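You operate a simulated robot arm through the tools that you are given. There is no shell and no other tool. Be economical: measure what you need, move in short steps, check, and stop when the job is done.

You run a simulated robot arm. Do the job below in one go: nothing can be reset, and whatever is moved stays where it is left.

JOB
Fit the grey cradle in the slide, then push the slide in and latch it.
Fine: the red cradle goes in the back pocket of the cradle rack; leave the handle up.

Only the result counts: the job must be done as asked and must still hold three seconds after the hand-in. Knocking over, shifting, dropping, spilling or breaking anything else fails it.

ROBOT AND FRAMES
A 7-joint arm with a two-finger parallel gripper, fixed in place. Base frame: the origin is at the foot of the arm, x ahead of it, y to its left, z up. Readings come in m, degrees, newtons and seconds.
With the tool pointing down near the work surface it reaches from about 0.12 to 0.64 m from the base axis. Its first joint turns from -66.0 to 66.0 degrees. Payload 2.4 kg.
Tool frame: the origin (TCP) lies between the finger pads and is the grasp point; the fingertips stand 0.03 m ahead of it; z points along the fingers, y is the line along which they close. The gripper opens to 0.094 m. The fingers are 0.028 m wide and 0.01 m thick; the gripper's body (0.05 by 0.096 m) begins 0.055 m behind the TCP.
Orientation is that of the tool frame in the base frame, as [roll, pitch, yaw] about the fixed x, y, z axes, in that order (R = Rz(yaw) Ry(pitch) Rx(roll)). With the fingers straight down and closing along the base's y, the tool's x points along the base's -x, its y along +y and its z along -z.

CONTROLS
- The arm moves only by the tool send_rows. Its argument "plan" is a list of rows, each a list of 7 numbers: the turn, a rotation vector about the base's x, y, z in degrees, then the shift along the base's x, y, z in cm, then the opening, from 0 (shut) to 1 (fully open). In form: [[wx, wy, wz, tx, ty, tz, grip], ...]. A call has 1 to 20 rows; each row is the pose to reach, as a shift and turn from the pose commanded when the call began. A row lasts 0.2 s, in which the tool goes at most 0.05 m and 8.6 degrees; a call with a longer step from one row to the next is refused whole, and so is a gripper value outside its range. A pose out of reach is approached as far as the arm can. The call stops where the force on the tool passes 40 N (or 10 N more than at its start, if that is more) or the arm is blocked; 0.2 s more then pass. The fingers move at their own pace (about 0.153 m/s each) and stop on an object; they squeeze with about 40 N. The grip force told is the motor's: it shows also when the fingers shut on nothing. Time passes only in rows, and 0.2 s behind the last, so rows that repeat a pose let the fingers close. The reply holds the time, the measured pose of the TCP, the force on the tool along the base axes, the opening and the grip force, in the units named above and with some noise, with the torque about the TCP (base axes, N m) and any sound that the robot's microphone picked up, and new pictures: "views" is both (left out), scene, wrist or none.
- Cameras (640 x 400 px; columns grow to the right, rows downward): "scene" is fixed at [0.0406, 0.4857, 1.4292]; the picture's right is [-0.68, -0.74, 0.00], its down [-0.51, 0.47, -0.72] and it looks along [0.53, -0.49, -0.70] (base axes); focal length 368 px, centre (320, 200). "wrist" rides on the gripper at [0.076, 0.014, -0.102] in the tool frame; the picture's right is [-0.18, 0.98, 0.00], its down [-0.75, -0.14, -0.64] and it looks along [-0.63, -0.12, 0.77] (tool axes); focal length 243 px, centre (320, 200). There is no depth. A picture from a camera that has moved, and an enlarged one, comes with that camera's place and axes in the base frame and with its lens.
- close_up(camera, box): a new picture of the part [left, top, right, bottom] of that camera's present view, enlarged. The clock stands still meanwhile.
- hand_in(): hands the job in; it is judged then, once.

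Go step by step. Nothing tells you positions but the pictures and the camera data: compare them with the known pose of the tool, close in by small moves and look again before you grip or let go. The budget is 120 turns and 200 pictures, counting those below and the enlarged ones. Unless the task says otherwise, let go and move clear before handing in, and close with one line.

The tools are called after "Request:" as name(argument=value, ...) on one line, values as JSON. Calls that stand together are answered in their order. send_rows: Moves the arm, as the interface text tells. Its arguments: {"type":"object","properties":{"plan":{"type":"array"},"views":{"type":"string","enum":["both","scene","wrist","none"]}},"required":["plan"]} The other tools are called the same way: close_up (camera, box) takes an enlarged picture of a part of a camera's view; hand_in () hands the job in.

At the start:

```text
clock: 0.0
ee_pos: [0.4059, -0.0721, 0.9576]
tcp_rot: [180.0, 0.1, 179.9]
ft_force: [0.4, 0.0, -0.3]
ft_torque: [-0.01, 0.0, 0.06]
width: 0.0939
grasp_force: 0.1
```

scene: 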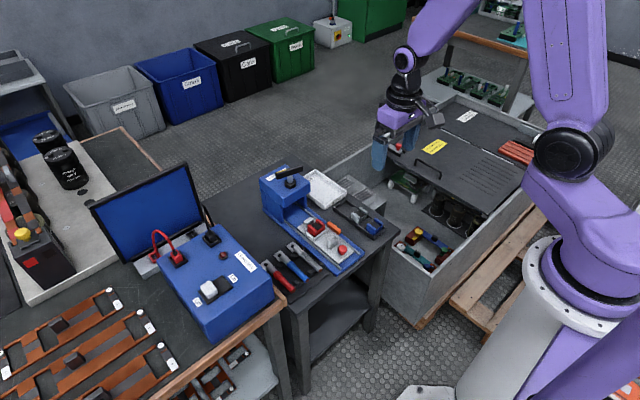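
wrist: 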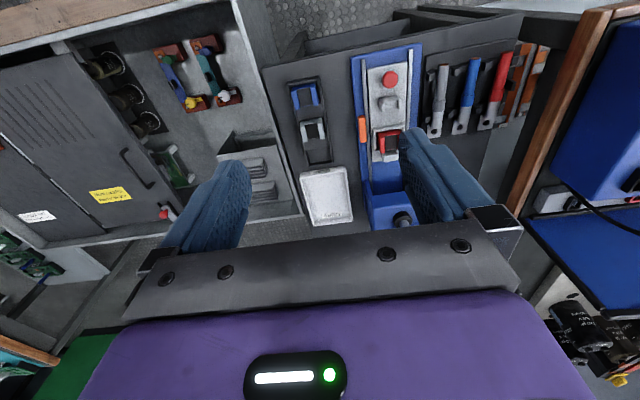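

I see a slide fixture (blue) on a dark table with a red cradle apparently in it, and a rack with blue/grey cradles next to it. I'll look closer first.

Request:
close_up(camera="scene", box=[240, 150, 400, 290])

Request:
close_up(camera="wrist", box=[260, 30, 440, 240])

```text
2.86 times, centred on (320, 220) of scene
camera zoom: at [0.0406, 0.4857, 1.4292], right [-0.68, -0.74, 0.0], down [-0.51, 0.47, -0.72], along [0.53, -0.49, -0.7], focal length 1051 px, centre (320, 143)
```

zoom: 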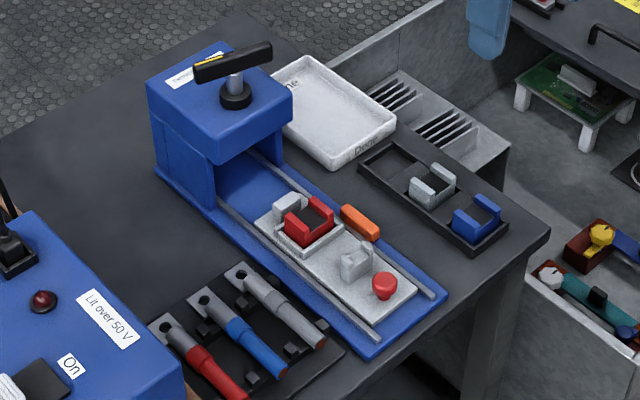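

```text
1.90 times, centred on (350, 135) of wrist
camera zoom: at [0.3311, -0.0574, 1.0595], right [0.18, 0.98, 0.0], down [0.75, -0.14, 0.64], along [0.63, -0.12, -0.77], focal length 462 px, centre (263, 324)
```

zoom: 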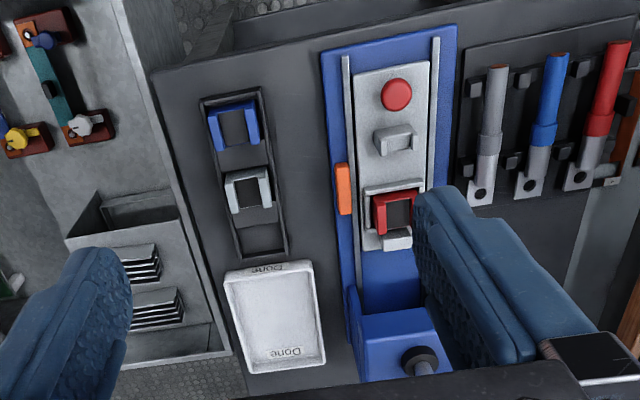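

The slide's axis runs along x at y≈0.03, with the red cradle near (0.55, 0.03). The rack is at y≈-0.105, blue at x≈0.45, grey at 0.51, and the empty back pocket at 0.57. I'll move closer to measure these.

Request:
send_rows(plan=[[0, 0, 0, 0, 2.5, -3.5, 1], [0, 0, 0, 0, 5, -7, 1], [0, 0, 0, 0, 7.5, -10.5, 1], [0, 0, 0, 0, 10, -14, 1], [0, 0, 0, 0, 10, -16, 1]], views="wrist")

```text
clock: 1.2
ee_pos: [0.4076, 0.0264, 0.7978]
tcp_rot: [-180.0, 0.0, 179.9]
ft_force: [-0.5, 0.0, 0.6]
ft_torque: [-0.02, -0.02, -0.03]
width: 0.0939
grasp_force: 0.0
camera wrist: at [0.332, 0.0423, 0.8991], right [0.19, 0.98, 0.0], down [0.75, -0.14, 0.64], along [0.63, -0.12, -0.77], focal length 243 px, centre (320, 200)
```

wrist: 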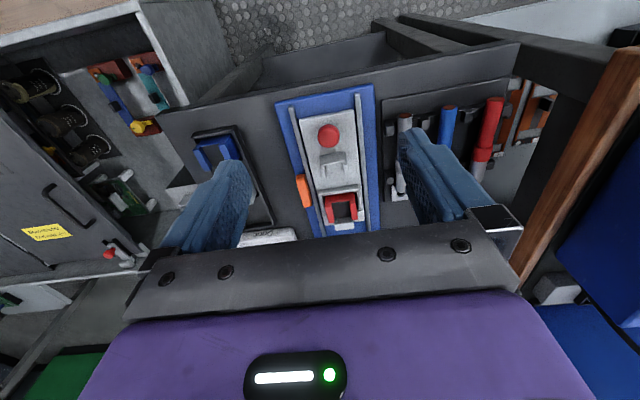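

The slide is in view between the fingers. I'll enlarge it.

Request:
close_up(camera="wrist", box=[260, 80, 400, 240])

Request:
close_up(camera="scene", box=[290, 190, 370, 240])

Request:
close_up(camera="scene", box=[320, 180, 400, 230])

Request:
close_up(camera="scene", box=[250, 150, 330, 230])

```text
2.50 times, centred on (330, 160) of wrist
camera zoom: at [0.332, 0.0423, 0.8991], right [0.19, 0.98, 0.0], down [0.75, -0.14, 0.64], along [0.63, -0.12, -0.77], focal length 606 px, centre (295, 300)
```

zoom: 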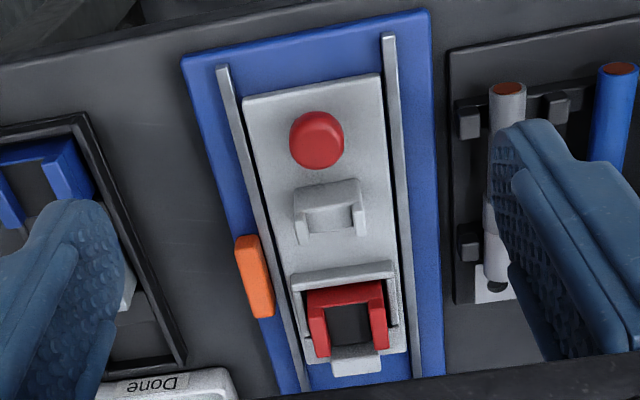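

```text
8.00 times, centred on (330, 215) of scene
camera zoom: at [0.0406, 0.4858, 1.4292], right [-0.68, -0.74, 0.0], down [-0.51, 0.47, -0.72], along [0.53, -0.48, -0.7], focal length 2942 px, centre (240, 80)
```

zoom: 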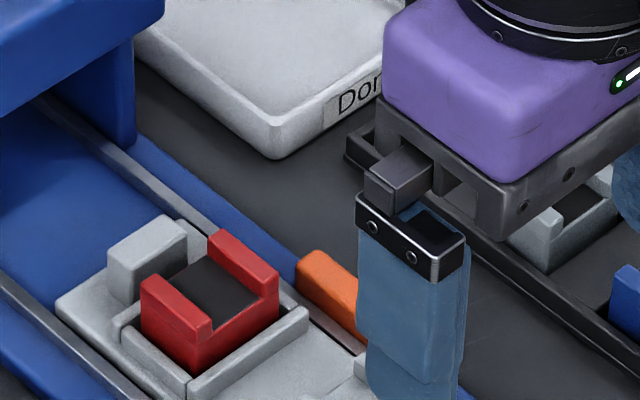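

```text
8.00 times, centred on (360, 205) of scene
camera zoom: at [0.0406, 0.4858, 1.4292], right [-0.68, -0.74, 0.0], down [-0.51, 0.47, -0.72], along [0.53, -0.48, -0.7], focal length 2942 px, centre (0, 160)
```

zoom: 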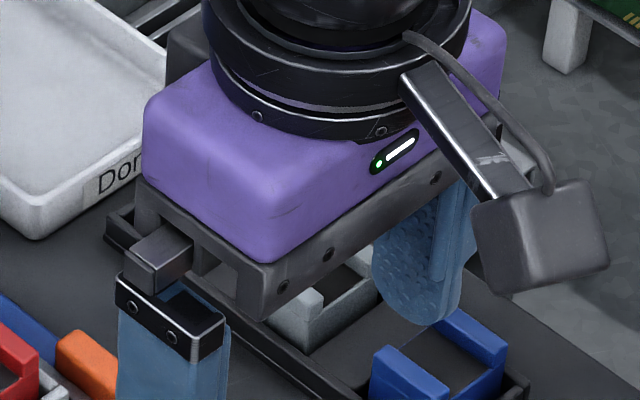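

```text
5.00 times, centred on (290, 190) of scene
camera zoom: at [0.0406, 0.4858, 1.4292], right [-0.68, -0.74, 0.0], down [-0.51, 0.47, -0.72], along [0.53, -0.48, -0.7], focal length 1839 px, centre (470, 250)
```

zoom: 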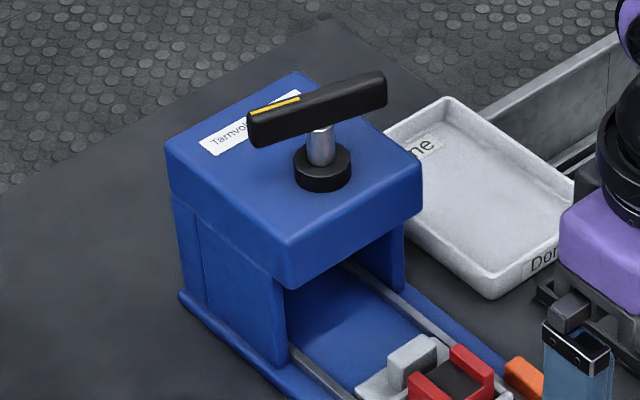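

The red cradle is about 39 mm wide across y, centred near (0.543, 0.030), with walls on its ±y sides. I'll hover over it and look through the fingers.

Request:
send_rows(plan=[[0, 0, 0, 4.5, 0.2, -1.5, 1], [0, 0, 0, 9, 0.4, -3.5, 1], [0, 0, 0, 13.2, 0.4, -6, 1], [0, 0, 0, 13.2, 0.4, -7.5, 1]], views="both")

Request:
close_up(camera="wrist", box=[240, 90, 400, 230])

```text
clock: 2.2
ee_pos: [0.5378, 0.0318, 0.7218]
tcp_rot: [180.0, 0.0, 179.9]
ft_force: [-0.7, 0.1, -0.3]
ft_torque: [0.0, -0.02, 0.01]
width: 0.094
grasp_force: 0.1
camera wrist: at [0.4641, 0.0459, 0.8235], right [0.19, 0.98, 0.0], down [0.75, -0.14, 0.64], along [0.63, -0.12, -0.77], focal length 243 px, centre (320, 200)
```

scene: 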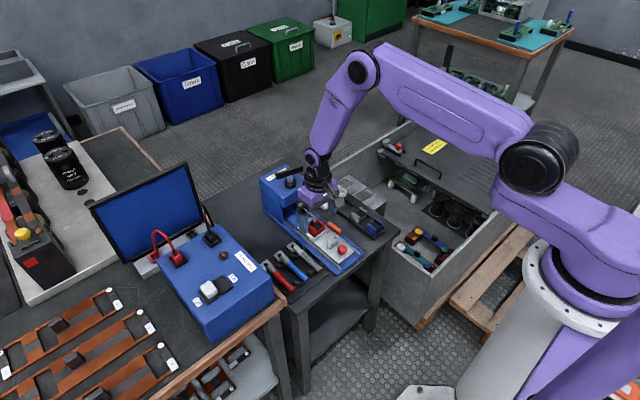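
wrist: 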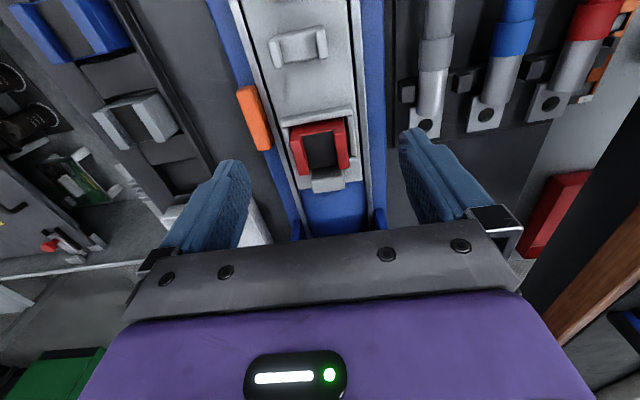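

```text
2.86 times, centred on (320, 160) of wrist
camera zoom: at [0.4641, 0.0459, 0.8235], right [0.19, 0.98, 0.0], down [0.75, -0.14, 0.64], along [0.63, -0.12, -0.77], focal length 693 px, centre (320, 314)
```

zoom: 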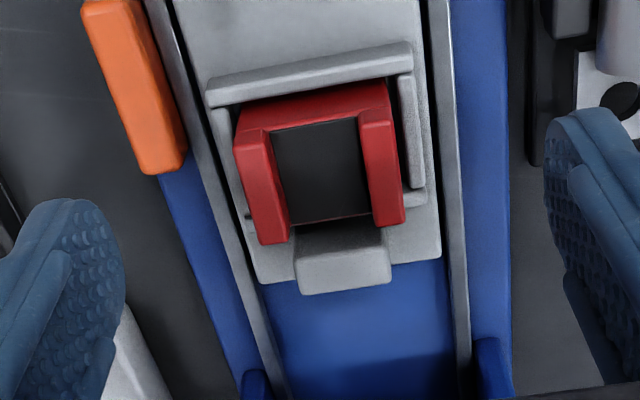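

The red cradle's top is at z≈0.66, centred at (0.552, 0.030), and the fence top is near z≈0.641. I'll lower the fingertips to about z 0.645 and look before gripping.

Request:
send_rows(plan=[[0, 0, 0, 1.4, -0.2, -2, 1], [0, 0, 0, 1.4, -0.2, -4, 1], [0, 0, 0, 1.4, -0.2, -4.7, 1], [0, 0, 0, 1.4, -0.2, -4.7, 1]], views="both")

Request:
close_up(camera="scene", box=[270, 170, 350, 250])

```text
clock: 3.3
ee_pos: [0.5539, 0.0288, 0.6782]
tcp_rot: [-180.0, -0.2, 179.9]
ft_force: [-4.4, 0.3, 11.3]
ft_torque: [-0.5, 0.2, -0.23]
width: 0.094
grasp_force: 0.1
stopped in row 4: the force on the tool passed its limit at 42 N (the readings are from after the stop); the commanded pose is now the measured one
camera wrist: at [0.4785, 0.0438, 0.7796], right [0.19, 0.98, 0.0], down [0.76, -0.14, 0.64], along [0.63, -0.12, -0.77], focal length 243 px, centre (320, 200)
```

scene: 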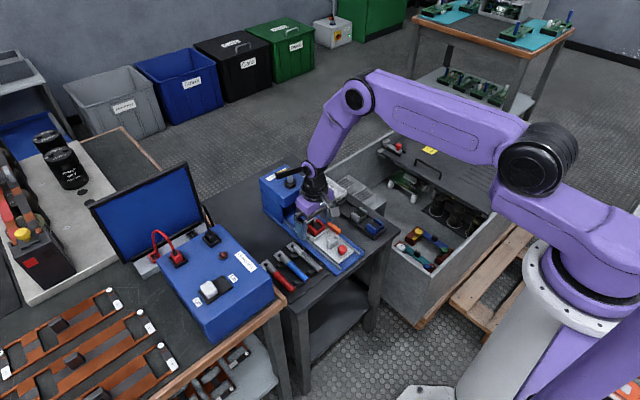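
wrist: 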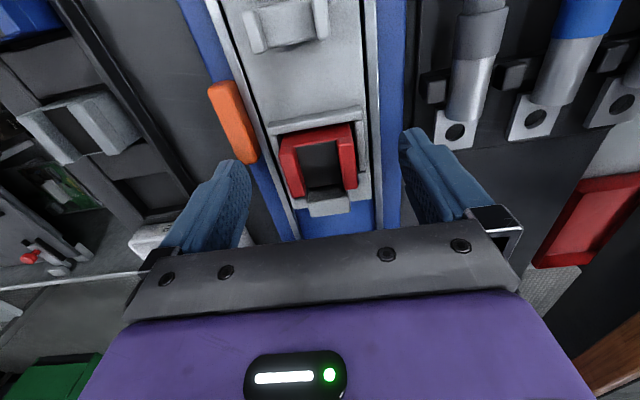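

```text
5.00 times, centred on (310, 210) of scene
camera zoom: at [0.0403, 0.4857, 1.4292], right [-0.68, -0.74, 0.0], down [-0.51, 0.47, -0.72], along [0.53, -0.49, -0.7], focal length 1839 px, centre (370, 150)
```

zoom: 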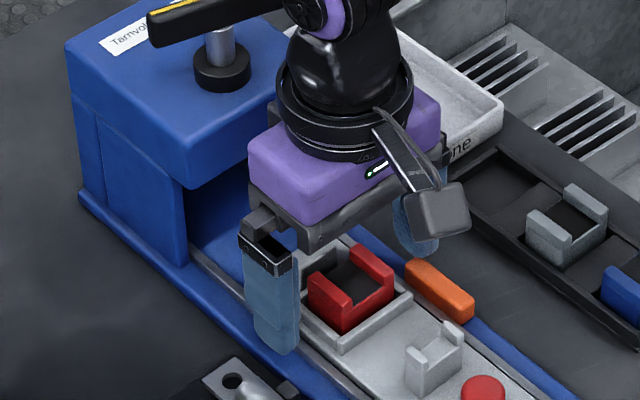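

The −y fingertip landed on the end of the orange latch (y about −0.021 to −0.008, x up to 0.548). I'll rise, narrow the opening to about 5 cm, shift a little further in x and come down again.

Request:
send_rows(plan=[[0, 0, 0, 0, 0.0, 2, 1], [0, 0, 0, 0.4, 0.1, 2, 0.55], [0, 0, 0, 0.4, 0.1, 2, 0.55], [0, 0, 0, 0.4, 0.1, 2, 0.55]], views="wrist")

Request:
close_up(camera="wrist", box=[220, 70, 420, 230])

Request:
close_up(camera="scene", box=[270, 170, 350, 250])

```text
clock: 4.3
ee_pos: [0.5568, 0.0301, 0.6967]
tcp_rot: [-180.0, -0.2, 179.9]
ft_force: [-1.1, 0.3, -0.5]
ft_torque: [0.02, 0.02, 0.06]
width: 0.052
grasp_force: 0.1
camera wrist: at [0.4826, 0.0446, 0.7991], right [0.19, 0.98, 0.0], down [0.76, -0.14, 0.64], along [0.63, -0.12, -0.77], focal length 243 px, centre (320, 200)
```

wrist: 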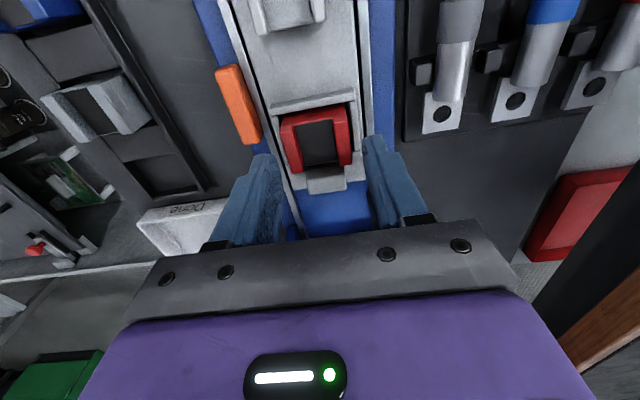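

```text
2.50 times, centred on (320, 150) of wrist
camera zoom: at [0.4826, 0.0446, 0.7991], right [0.19, 0.98, 0.0], down [0.76, -0.14, 0.64], along [0.63, -0.12, -0.77], focal length 606 px, centre (320, 325)
```

zoom: 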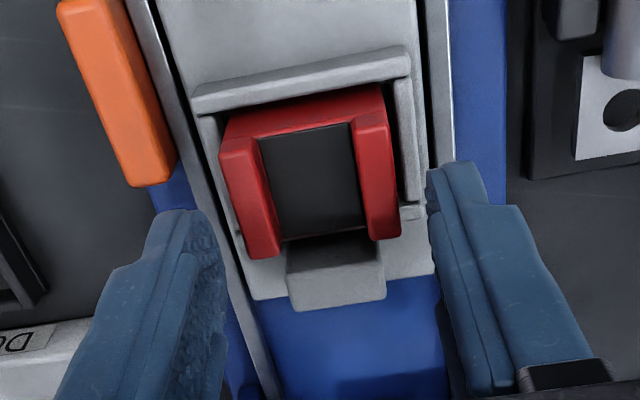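

```text
5.00 times, centred on (310, 210) of scene
camera zoom: at [0.0406, 0.4857, 1.4292], right [-0.68, -0.74, 0.0], down [-0.51, 0.47, -0.72], along [0.53, -0.49, -0.7], focal length 1839 px, centre (370, 150)
```

zoom: 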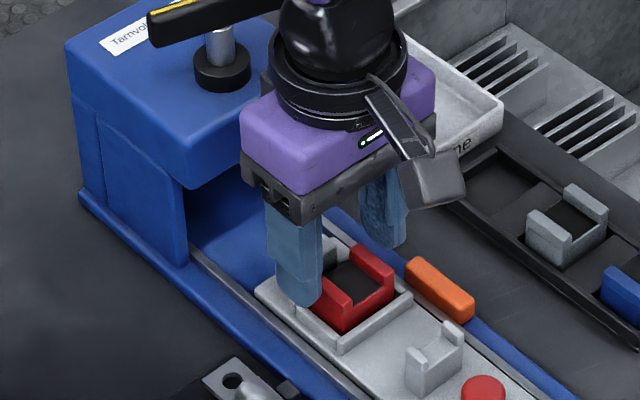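

The open fingers now clear the orange latch and straddle the cradle. I'll descend and grip.

Request:
send_rows(plan=[[0, 0, 0, 0, 0, -1.2, 0.55], [0, 0, 0, 0, 0, -2.2, 0.55], [0, 0, 0, 0, 0, -2.2, 0.55]], views="wrist")

Request:
close_up(camera="scene", box=[290, 190, 350, 240])

```text
clock: 5.0
ee_pos: [0.5643, 0.0303, 0.6797]
tcp_rot: [-180.0, 0.7, 179.9]
ft_force: [-1.2, -0.2, 4.5]
ft_torque: [-0.15, -0.02, -0.05]
width: 0.0516
grasp_force: 0.1
stopped in row 3: the force on the tool passed its limit at 44 N (the readings are from after the stop); the commanded pose is now the measured one
camera wrist: at [0.4879, 0.0444, 0.7801], right [0.19, 0.98, 0.0], down [0.74, -0.14, 0.65], along [0.64, -0.12, -0.76], focal length 243 px, centre (320, 200)
```

wrist: 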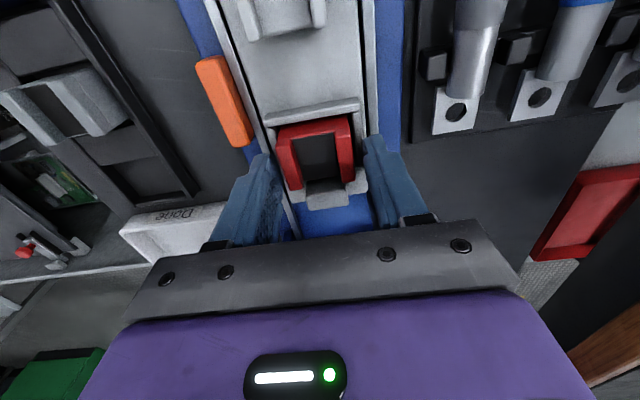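

```text
8.00 times, centred on (320, 215) of scene
camera zoom: at [0.0405, 0.4857, 1.4292], right [-0.68, -0.74, 0.0], down [-0.51, 0.47, -0.72], along [0.53, -0.48, -0.7], focal length 2942 px, centre (320, 80)
```

zoom: 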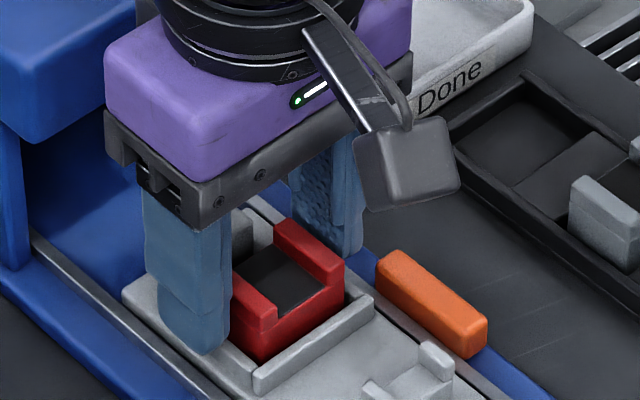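

The −y finger touched something again, possibly the latch's end, and slid 7 mm in +x. I'll lift 1 cm, re-centre at x 0.556 with a narrower opening, and descend gently.

Request:
send_rows(plan=[[0, -0.7, 0, 0, 0, 1, 0.5], [0, -0.7, 0, -0.8, 0, 1, 0.5], [0, -0.7, 0, -0.8, 0, 1, 0.5], [0, -0.7, 0, -0.8, 0, 0.4, 0.5], [0, -0.7, 0, -0.8, 0, 0, 0.5], [0, -0.7, 0, -0.8, 0, -0.2, 0.5], [0, -0.7, 0, -0.8, 0, -0.2, 0.5]], views="wrist")

Request:
close_up(camera="wrist", box=[220, 70, 420, 230])

```text
clock: 6.7
ee_pos: [0.5588, 0.0298, 0.6787]
tcp_rot: [180.0, 1.9, 179.9]
ft_force: [-0.2, 0.8, 36.5]
ft_torque: [-0.4, 0.48, -0.04]
width: 0.0468
grasp_force: 0.0
camera wrist: at [0.4801, 0.0447, 0.7782], right [0.19, 0.98, 0.01], down [0.73, -0.14, 0.67], along [0.66, -0.12, -0.75], focal length 243 px, centre (320, 200)
```

wrist: 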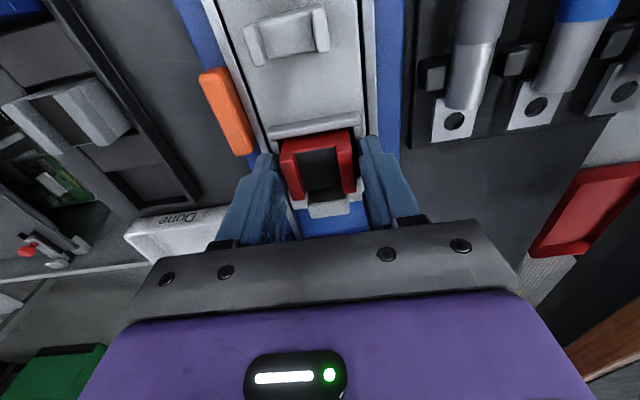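

```text
2.50 times, centred on (320, 150) of wrist
camera zoom: at [0.4801, 0.0447, 0.7782], right [0.19, 0.98, 0.01], down [0.73, -0.14, 0.67], along [0.66, -0.12, -0.75], focal length 606 px, centre (320, 325)
```

zoom: 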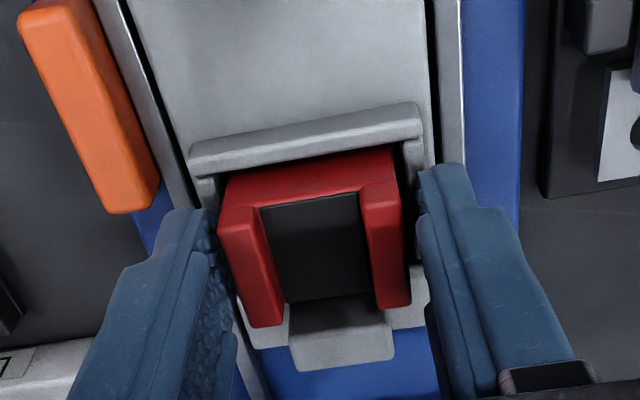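

Both fingertips are resting on the fence's side rims at z≈0.648. I'll back off 3.5 mm and grip there, which leaves about 10 mm of pad overlap.

Request:
send_rows(plan=[[0, 0, 0, 0, 0, 0.35, 0.5], [0, 0, 0, 0, 0, 0.35, 0.5], [0, 0, 0, 0, 0, 0.35, 0.2], [0, 0, 0, 0, 0, 0.35, 0.2], [0, 0, 0, 0, 0, 0.35, 0.2]], views="wrist")

```text
clock: 7.8
ee_pos: [0.5566, 0.0298, 0.6802]
tcp_rot: [-180.0, 1.5, 179.9]
ft_force: [-0.8, -0.3, 0.5]
ft_torque: [0.0, 0.03, -0.01]
width: 0.0399
grasp_force: 39.9
camera wrist: at [0.4785, 0.0444, 0.7799], right [0.19, 0.98, 0.01], down [0.74, -0.14, 0.66], along [0.65, -0.12, -0.75], focal length 243 px, centre (320, 200)
```

wrist: 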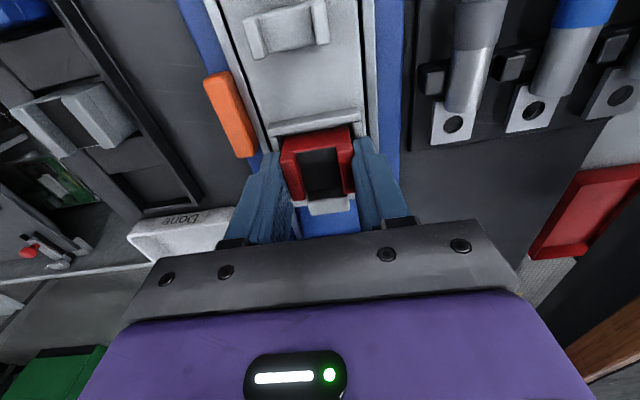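

The red cradle is gripped (40 mm wide). I'll lift it straight up and take out the 1.5° pitch.

Request:
send_rows(plan=[[0, 0, 0, 0, 0, 0.8, 0.2], [0, 0, 0, 0, 0, 2.5, 0.2], [0, 1.5, 0, 0, 0, 5, 0.2], [0, 1.5, 0, 0, 0, 7, 0.2]], views="both")

Request:
close_up(camera="wrist", box=[220, 70, 420, 230])

Request:
close_up(camera="scene", box=[280, 160, 400, 260])

```text
clock: 8.8
ee_pos: [0.5564, 0.0301, 0.7494]
tcp_rot: [-179.9, 0.0, 179.8]
ft_force: [-0.2, -0.3, -1.5]
ft_torque: [-0.04, 0.02, -0.01]
width: 0.0397
grasp_force: 39.9
camera wrist: at [0.4806, 0.045, 0.8519], right [0.19, 0.98, 0.0], down [0.75, -0.14, 0.64], along [0.63, -0.12, -0.77], focal length 243 px, centre (320, 200)
```

scene: 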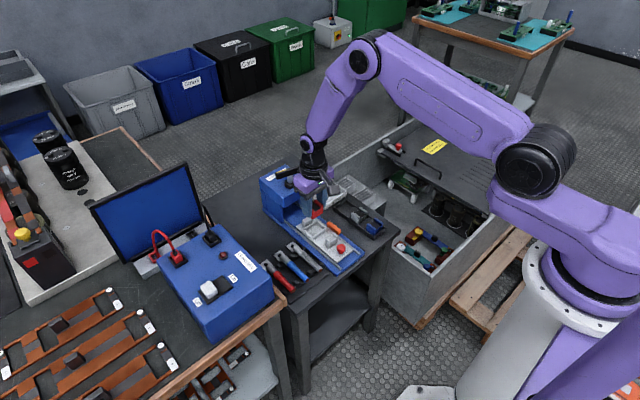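
wrist: 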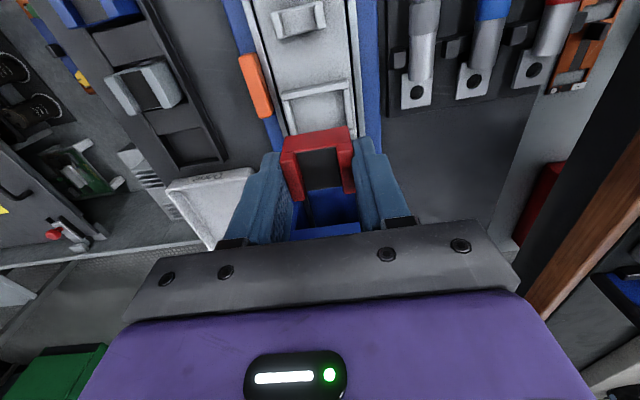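

```text
2.50 times, centred on (320, 150) of wrist
camera zoom: at [0.4806, 0.045, 0.8519], right [0.19, 0.98, 0.0], down [0.75, -0.14, 0.64], along [0.63, -0.12, -0.77], focal length 606 px, centre (320, 325)
```

zoom: 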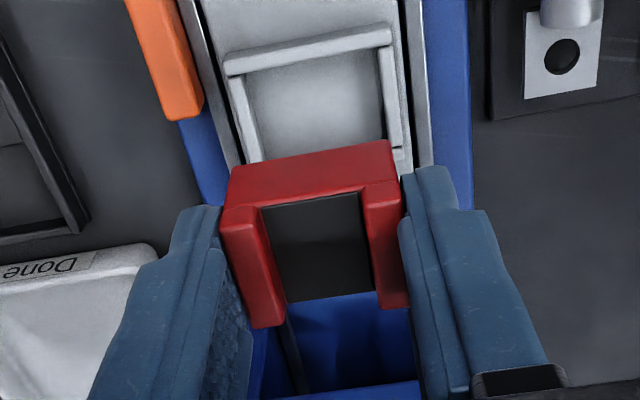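

```text
4.00 times, centred on (340, 210) of scene
camera zoom: at [0.0406, 0.4857, 1.4292], right [-0.68, -0.74, 0.0], down [-0.51, 0.47, -0.72], along [0.53, -0.49, -0.7], focal length 1471 px, centre (240, 160)
```

zoom: 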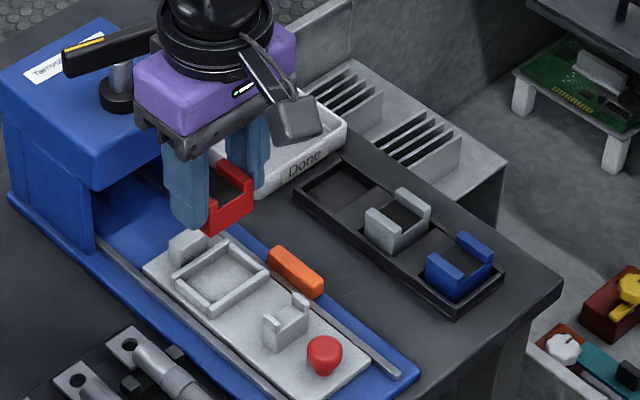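

The red cradle is held squarely. The back pocket is visible from here, so I'll measure it.

Request:
close_up(camera="wrist", box=[60, 0, 260, 180])

Request:
close_up(camera="scene", box=[345, 185, 415, 245])

```text
2.22 times, centred on (160, 90) of wrist
camera zoom: at [0.4806, 0.045, 0.8519], right [0.19, 0.98, 0.0], down [0.75, -0.14, 0.64], along [0.63, -0.12, -0.77], focal length 539 px, centre (676, 444)
```

zoom: 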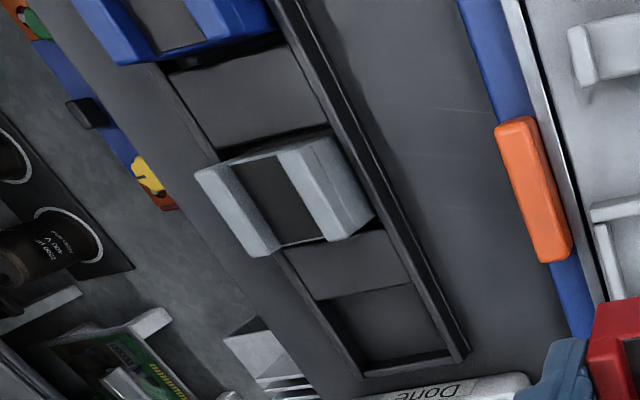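

```text
6.67 times, centred on (380, 215) of scene
camera zoom: at [0.0406, 0.4857, 1.4292], right [-0.68, -0.74, 0.0], down [-0.51, 0.47, -0.72], along [0.53, -0.49, -0.7], focal length 2452 px, centre (-80, 100)
```

zoom: 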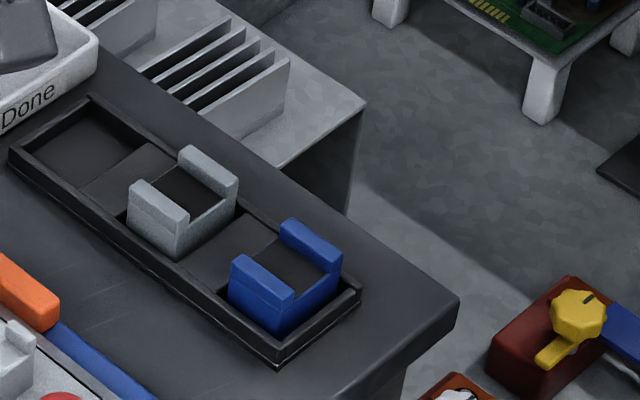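

The back pocket is a recess inside the rack rim. I'll carry the cradle high and hover over the pocket to see where it lies.

Request:
send_rows(plan=[[0, 0, 0, 0, 0, 3, 0.2], [0, 0, 0, 0, -4, 4, 0.2], [0, 0, 0, 0, -8, 4, 0.2], [0, 0, 0, 1, -12, 4, 0.2], [0, 0, 0, 2, -13.8, 4, 0.2], [0, 0, 0, 2, -13.8, 4, 0.2]], views="both")

Request:
close_up(camera="wrist", box=[220, 0, 420, 200])

```text
clock: 10.2
ee_pos: [0.5767, -0.1081, 0.7911]
tcp_rot: [180.0, 0.0, 179.9]
ft_force: [0.3, -1.1, -2.4]
ft_torque: [0.0, 0.0, 0.04]
width: 0.0398
grasp_force: 40.6
camera wrist: at [0.502, -0.0933, 0.8929], right [0.19, 0.98, 0.0], down [0.75, -0.14, 0.64], along [0.63, -0.12, -0.77], focal length 243 px, centre (320, 200)
```

scene: 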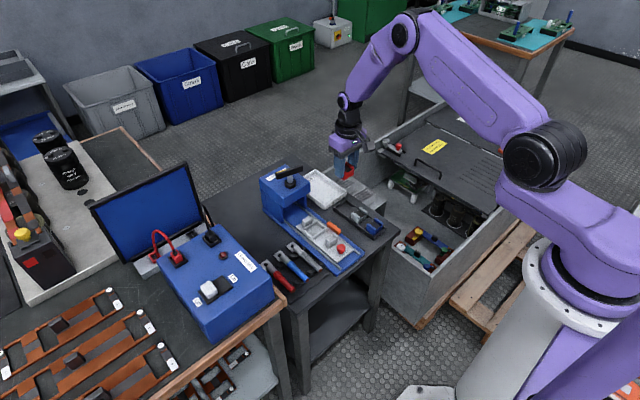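
wrist: 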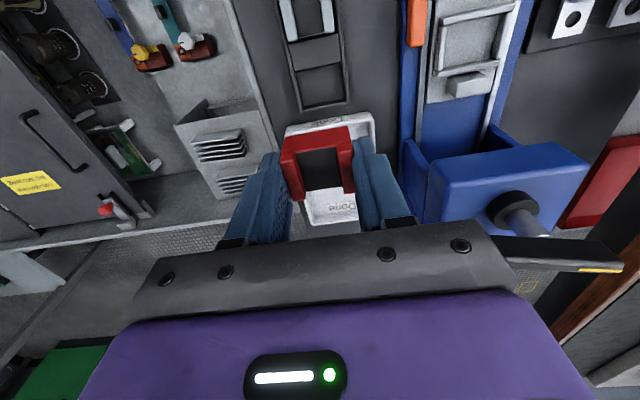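

```text
2.00 times, centred on (320, 100) of wrist
camera zoom: at [0.502, -0.0933, 0.8929], right [0.19, 0.98, 0.0], down [0.75, -0.14, 0.64], along [0.63, -0.12, -0.77], focal length 485 px, centre (320, 400)
```

zoom: 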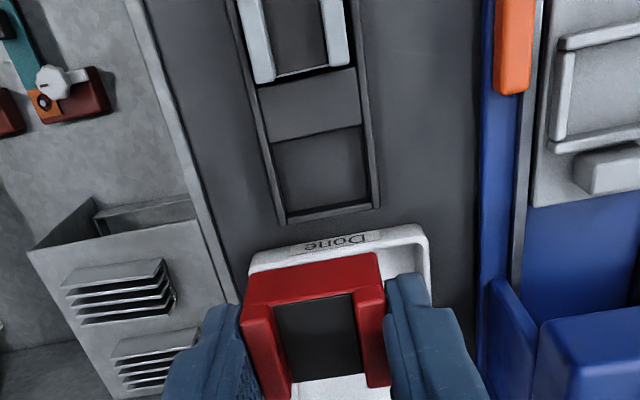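

The pocket centre is at about (0.575, −0.1055). The held cradle's centre sits about 5 mm ahead of the TCP in x. I'll lower to a low hover above the rim and check alignment.

Request:
send_rows(plan=[[0, 0, 0, -0.6, 0.25, -3, 0.2], [0, 0, 0, -0.6, 0.25, -6, 0.2], [0, 0, 0, -0.6, 0.25, -9, 0.2], [0, 0, 0, -0.6, 0.25, -10, 0.2], [0, 0, 0, -0.6, 0.25, -10, 0.2]], views="wrist")

Request:
close_up(camera="wrist", box=[240, 40, 400, 200])

Request:
close_up(camera="scene", box=[320, 175, 400, 245])

```text
clock: 11.4
ee_pos: [0.5698, -0.1055, 0.6898]
tcp_rot: [180.0, 0.0, 179.8]
ft_force: [-0.4, 0.7, -1.5]
ft_torque: [0.02, 0.0, -0.02]
width: 0.0397
grasp_force: 39.7
camera wrist: at [0.495, -0.0912, 0.7928], right [0.19, 0.98, 0.0], down [0.75, -0.14, 0.64], along [0.63, -0.12, -0.77], focal length 243 px, centre (320, 200)
```

wrist: 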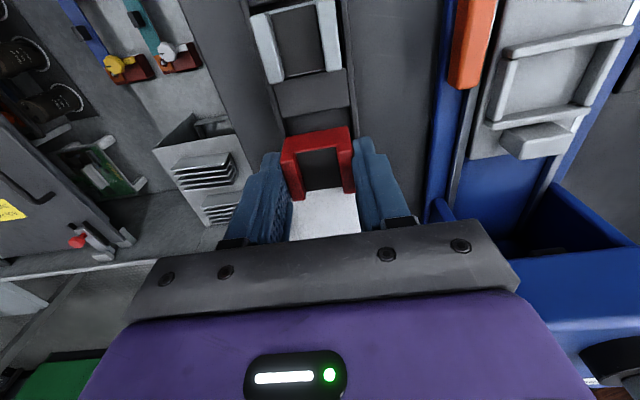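

```text
2.50 times, centred on (320, 120) of wrist
camera zoom: at [0.495, -0.0912, 0.7928], right [0.19, 0.98, 0.0], down [0.75, -0.14, 0.64], along [0.63, -0.12, -0.77], focal length 606 px, centre (320, 400)
```

zoom: 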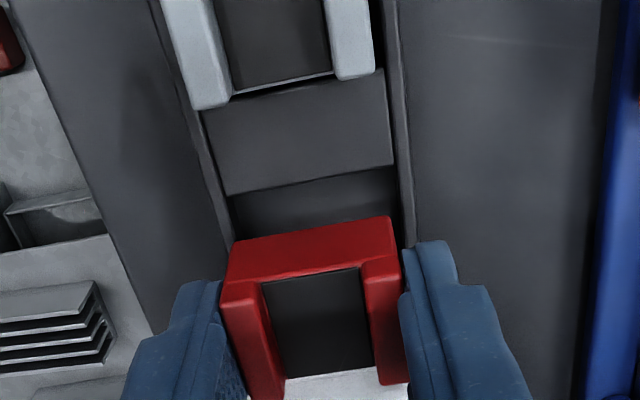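

```text
5.71 times, centred on (360, 210) of scene
camera zoom: at [0.0406, 0.4857, 1.4292], right [-0.68, -0.74, 0.0], down [-0.51, 0.47, -0.72], along [0.53, -0.49, -0.7], focal length 2102 px, centre (91, 143)
```

zoom: 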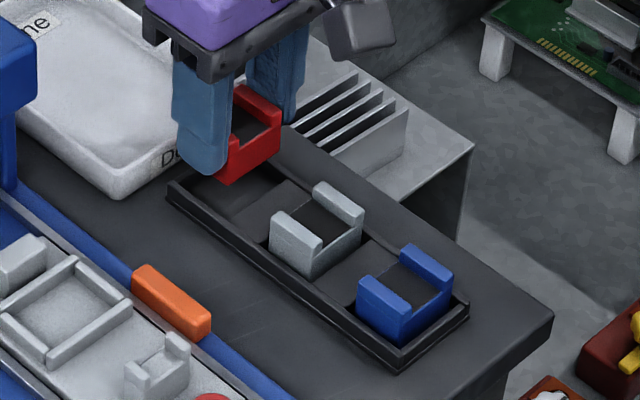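

The y alignment is good. In x the cradle is perhaps 2–3 mm too far forward, so I'll shift back 2.5 mm, drop to just above the rim and look again.

Request:
send_rows(plan=[[0, 0, 0, -0.25, 0, -0.5, 0.2], [0, 0, 0, -0.25, 0, -1.2, 0.2], [0, 0, 0, -0.25, 0, -1.2, 0.2]], views="none")

Request:
close_up(camera="wrist", box=[260, 50, 380, 200])

Request:
close_up(camera="scene", box=[330, 180, 380, 220])

```text
clock: 12.2
ee_pos: [0.5672, -0.1053, 0.6785]
tcp_rot: [179.9, -0.1, 179.9]
ft_force: [-0.9, -0.3, -2.0]
ft_torque: [0.02, -0.02, 0.0]
width: 0.0395
grasp_force: 40.3
```

```text
2.67 times, centred on (320, 125) of wrist
camera zoom: at [0.4924, -0.091, 0.7803], right [0.19, 0.98, 0.0], down [0.75, -0.14, 0.64], along [0.63, -0.12, -0.77], focal length 647 px, centre (320, 400)
```

zoom: 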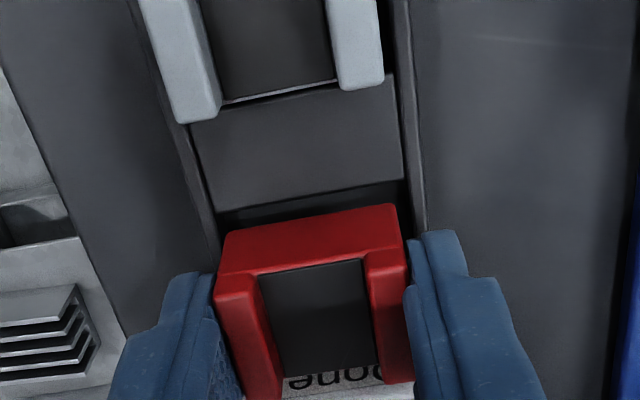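

```text
10.00 times, centred on (355, 200) of scene
camera zoom: at [0.0406, 0.4857, 1.4292], right [-0.68, -0.74, 0.0], down [-0.51, 0.47, -0.72], along [0.53, -0.49, -0.7], focal length 3678 px, centre (-30, 200)
```

zoom: 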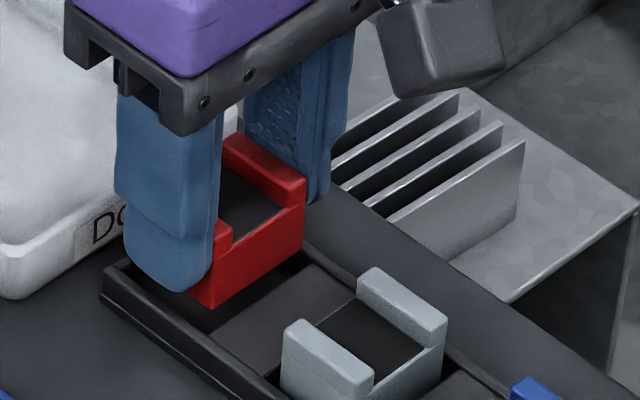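

Compared with the grey cradle one pitch (about 60 mm) ahead, the red one is lined up and about 15 mm too high. I'll lower it gently until it seats.

Request:
send_rows(plan=[[0, 0, 0, 0, 0, -0.5, 0.2], [0, 0, 0, 0, 0, -0.9, 0.2], [0, 0, 0, 0, 0, -1.2, 0.2], [0, 0, 0, 0, 0, -1.4, 0.2], [0, 0, 0, 0, 0, -1.4, 0.2]], views="none")

Request:
close_up(camera="wrist", box=[260, 50, 380, 200])

Request:
close_up(camera="scene", box=[330, 180, 380, 220])

```text
clock: 13.4
ee_pos: [0.567, -0.1056, 0.6639]
tcp_rot: [-180.0, 0.0, -179.9]
ft_force: [0.4, 0.6, -2.3]
ft_torque: [-0.01, 0.01, -0.01]
width: 0.04
grasp_force: 40.1
```

```text
2.67 times, centred on (320, 125) of wrist
camera zoom: at [0.4922, -0.0914, 0.7661], right [0.19, 0.98, 0.0], down [0.75, -0.14, 0.64], along [0.63, -0.12, -0.77], focal length 647 px, centre (320, 400)
```

zoom: 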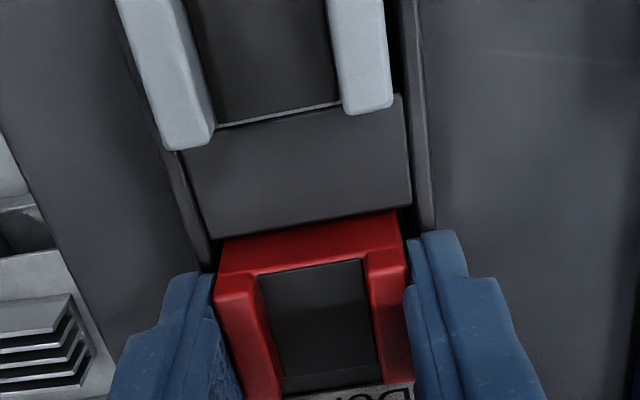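

```text
10.00 times, centred on (355, 200) of scene
camera zoom: at [0.0406, 0.4857, 1.4292], right [-0.68, -0.74, 0.0], down [-0.51, 0.47, -0.72], along [0.53, -0.48, -0.7], focal length 3678 px, centre (-30, 200)
```

zoom: 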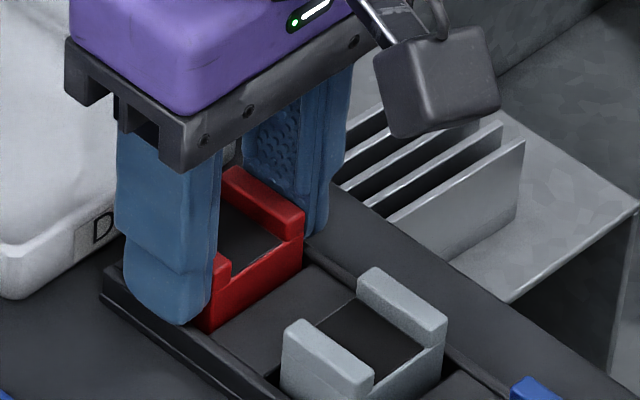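

It's entering the pocket cleanly with no contact yet. I'll keep lowering in small steps.

Request:
send_rows(plan=[[0, 0, 0, 0, 0, -0.2, 0.2], [0, 0, 0, 0, 0, -0.4, 0.2], [0, 0, 0, 0, 0, -0.4, 0.2]], views="none")

Request:
close_up(camera="scene", box=[330, 180, 380, 220])

```text
clock: 14.0
ee_pos: [0.5694, -0.1061, 0.6639]
tcp_rot: [180.0, 0.0, 179.9]
ft_force: [-1.0, 0.3, 5.8]
ft_torque: [0.04, -0.05, -0.01]
width: 0.0394
grasp_force: 39.5
stopped in row 2: the force on the tool passed its limit at 45 N (the readings are from after the stop); the commanded pose is now the measured one
```

```text
10.00 times, centred on (355, 200) of scene
camera zoom: at [0.0405, 0.4858, 1.4292], right [-0.68, -0.74, 0.0], down [-0.51, 0.47, -0.72], along [0.53, -0.49, -0.7], focal length 3678 px, centre (-30, 200)
```

zoom: 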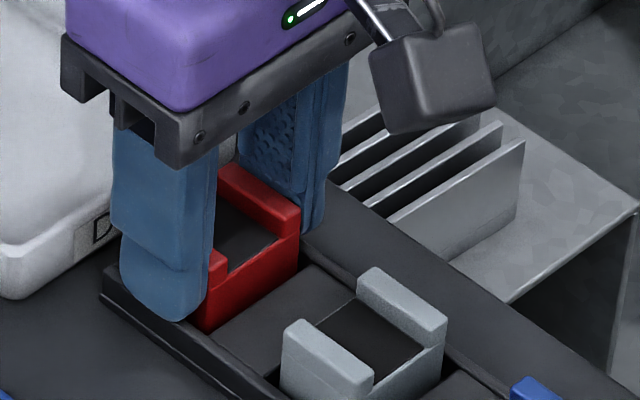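

The red cradle is level with the grey one, so it's on the pocket floor. I'll release with a small opening and check.

Request:
send_rows(plan=[[0, 0, 0, 0, 0, 0, 0.5], [0, 0, 0, 0, 0, 0, 0.55], [0, 0, 0, 0, 0, 2, 0.55], [0, 0, 0, 0, 0, 5, 0.55]], views="wrist")

Request:
close_up(camera="wrist", box=[250, 30, 390, 210])

Request:
close_up(camera="scene", box=[330, 180, 390, 230])

```text
clock: 15.0
ee_pos: [0.5679, -0.1059, 0.714]
tcp_rot: [-179.9, 0.0, 179.9]
ft_force: [0.0, -0.3, 0.2]
ft_torque: [0.01, -0.01, -0.02]
width: 0.0517
grasp_force: 0.0
camera wrist: at [0.4938, -0.0914, 0.8155], right [0.19, 0.98, 0.0], down [0.75, -0.14, 0.64], along [0.63, -0.12, -0.77], focal length 243 px, centre (320, 200)
```

wrist: 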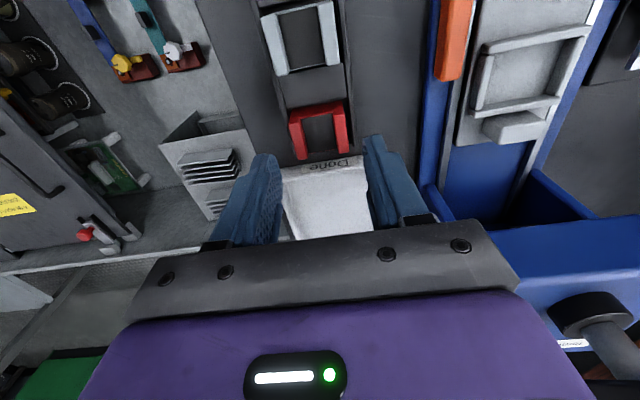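

```text
2.22 times, centred on (320, 120) of wrist
camera zoom: at [0.4938, -0.0914, 0.8155], right [0.19, 0.98, 0.0], down [0.75, -0.14, 0.64], along [0.63, -0.12, -0.77], focal length 539 px, centre (320, 378)
```

zoom: 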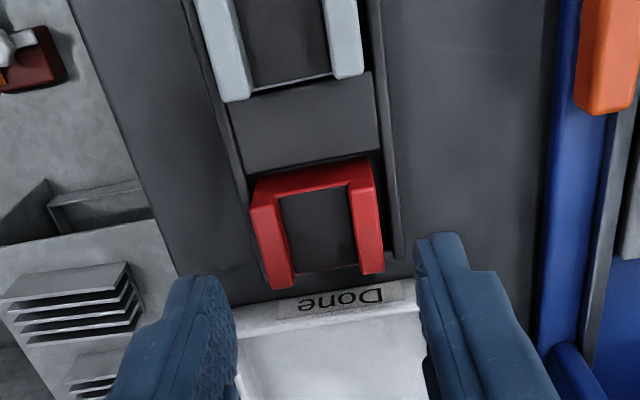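

```text
8.00 times, centred on (360, 205) of scene
camera zoom: at [0.0406, 0.4857, 1.4292], right [-0.68, -0.74, 0.0], down [-0.51, 0.47, -0.72], along [0.53, -0.49, -0.7], focal length 2942 px, centre (0, 160)
```

zoom: 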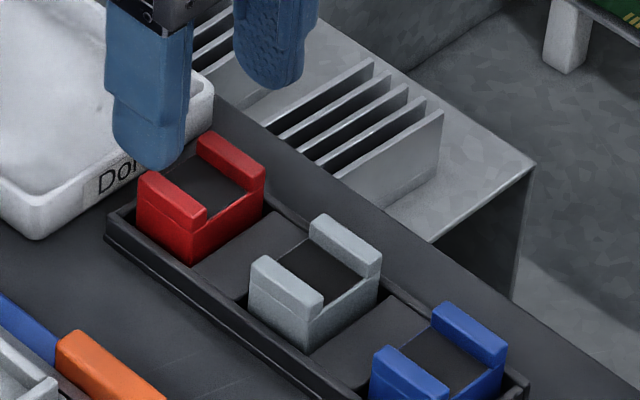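

The red cradle is seated squarely in the back pocket. Next is the grey cradle, about 60 mm nearer at x≈0.513; I'll move over it and check.

Request:
send_rows(plan=[[0, 0, 0, -3, 0, 0.5, 0.55], [0, 0, 0, -5.7, 0, 0.5, 0.55], [0, 0, 0, -5.7, 0, -2, 0.55], [0, 0, 0, -5.7, 0, -2, 0.55]], views="none")

Request:
close_up(camera="wrist", box=[220, 70, 420, 230])

Request:
close_up(camera="scene", box=[330, 180, 390, 230])

```text
clock: 16.0
ee_pos: [0.5119, -0.1072, 0.6928]
tcp_rot: [-179.9, 0.0, 179.8]
ft_force: [0.0, -0.5, 1.0]
ft_torque: [0.01, 0.04, 0.02]
width: 0.0516
grasp_force: 0.1
```

```text
2.50 times, centred on (320, 150) of wrist
camera zoom: at [0.4377, -0.092, 0.7944], right [0.19, 0.98, 0.0], down [0.75, -0.14, 0.64], along [0.63, -0.12, -0.77], focal length 606 px, centre (320, 325)
```

zoom: 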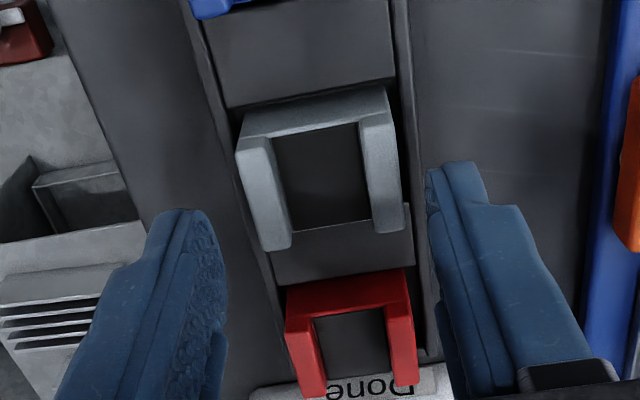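

```text
8.00 times, centred on (360, 205) of scene
camera zoom: at [0.0406, 0.4857, 1.4292], right [-0.68, -0.74, 0.0], down [-0.51, 0.47, -0.72], along [0.53, -0.49, -0.7], focal length 2942 px, centre (0, 160)
```

zoom: 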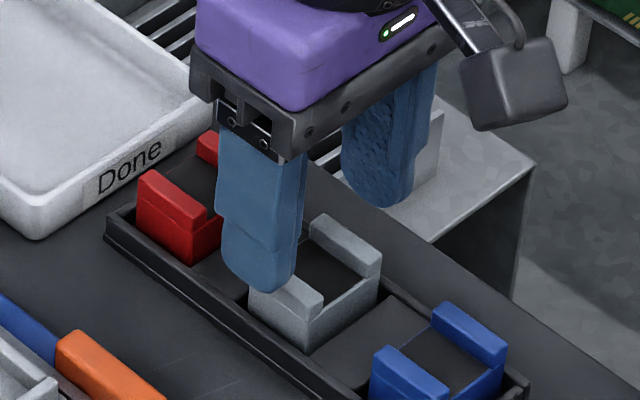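

The grey cradle's centre is about (0.515, −0.105). I'll nudge, descend to the same relative height used for the red one, and grip.

Request:
send_rows(plan=[[0, 0, 0, 0.2, 0.15, -1.5, 0.55], [0, 0, 0, 0.2, 0.15, -2.5, 0.55], [0, 0, 0, 0.2, 0.15, -2.8, 0.55], [0, 0, 0, 0.2, 0.15, -2.8, 0.2], [0, 0, 0, 0.2, 0.15, -2.8, 0.2], [0, 0, 0, 0.2, 0.15, -2.8, 0.2]], views="none")

Request:
close_up(camera="scene", box=[330, 180, 390, 230])

```text
clock: 17.4
ee_pos: [0.515, -0.1038, 0.6644]
tcp_rot: [180.0, -0.1, 179.7]
ft_force: [-0.1, -0.9, -0.4]
ft_torque: [-0.01, -0.03, 0.01]
width: 0.0397
grasp_force: 40.3
```

```text
8.00 times, centred on (360, 205) of scene
camera zoom: at [0.0406, 0.4857, 1.4292], right [-0.68, -0.74, 0.0], down [-0.51, 0.47, -0.72], along [0.53, -0.48, -0.7], focal length 2942 px, centre (0, 160)
```

zoom: 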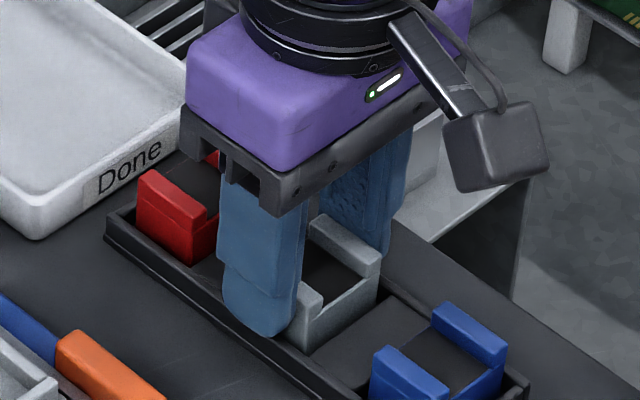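

The grey cradle is gripped. I'll lift it and carry it to a hover above the slide's pocket.

Request:
send_rows(plan=[[0, 0, 0, 0, 0, 1.5, 0.2], [0, 0, 0, 0, 0, 5, 0.2], [0, 0, 0, 0, 0, 9.5, 0.2], [0, 0, 0, 1, 4.5, 11, 0.2], [0, 0, 0, 2, 9, 11, 0.2], [0, 0, 0, 2.8, 13.4, 11, 0.2], [0, 0, 0, 2.8, 13.4, 11, 0.2]], views="both")

Request:
close_up(camera="wrist", box=[250, 20, 390, 200])

```text
clock: 19.0
ee_pos: [0.5421, 0.0294, 0.7741]
tcp_rot: [180.0, 0.0, 179.8]
ft_force: [0.9, 0.7, -3.1]
ft_torque: [0.02, -0.03, 0.01]
width: 0.0393
grasp_force: 39.9
camera wrist: at [0.468, 0.0441, 0.8767], right [0.19, 0.98, 0.0], down [0.75, -0.14, 0.64], along [0.63, -0.12, -0.77], focal length 243 px, centre (320, 200)
```

scene: 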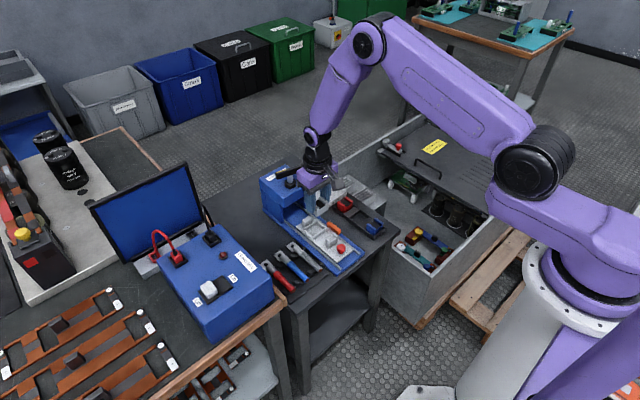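
wrist: 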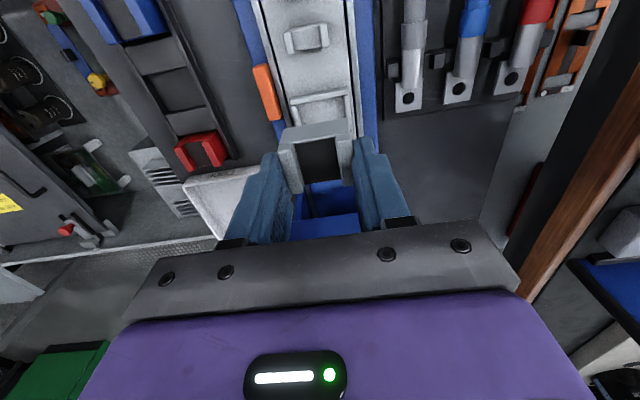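

```text
2.22 times, centred on (320, 110) of wrist
camera zoom: at [0.468, 0.0441, 0.8767], right [0.19, 0.98, 0.0], down [0.75, -0.14, 0.64], along [0.63, -0.12, -0.77], focal length 539 px, centre (320, 400)
```

zoom: 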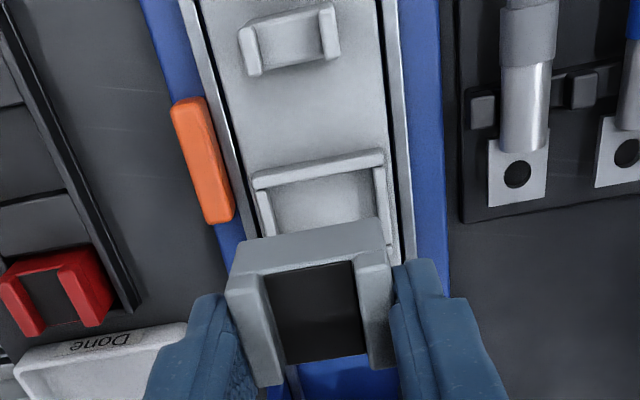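

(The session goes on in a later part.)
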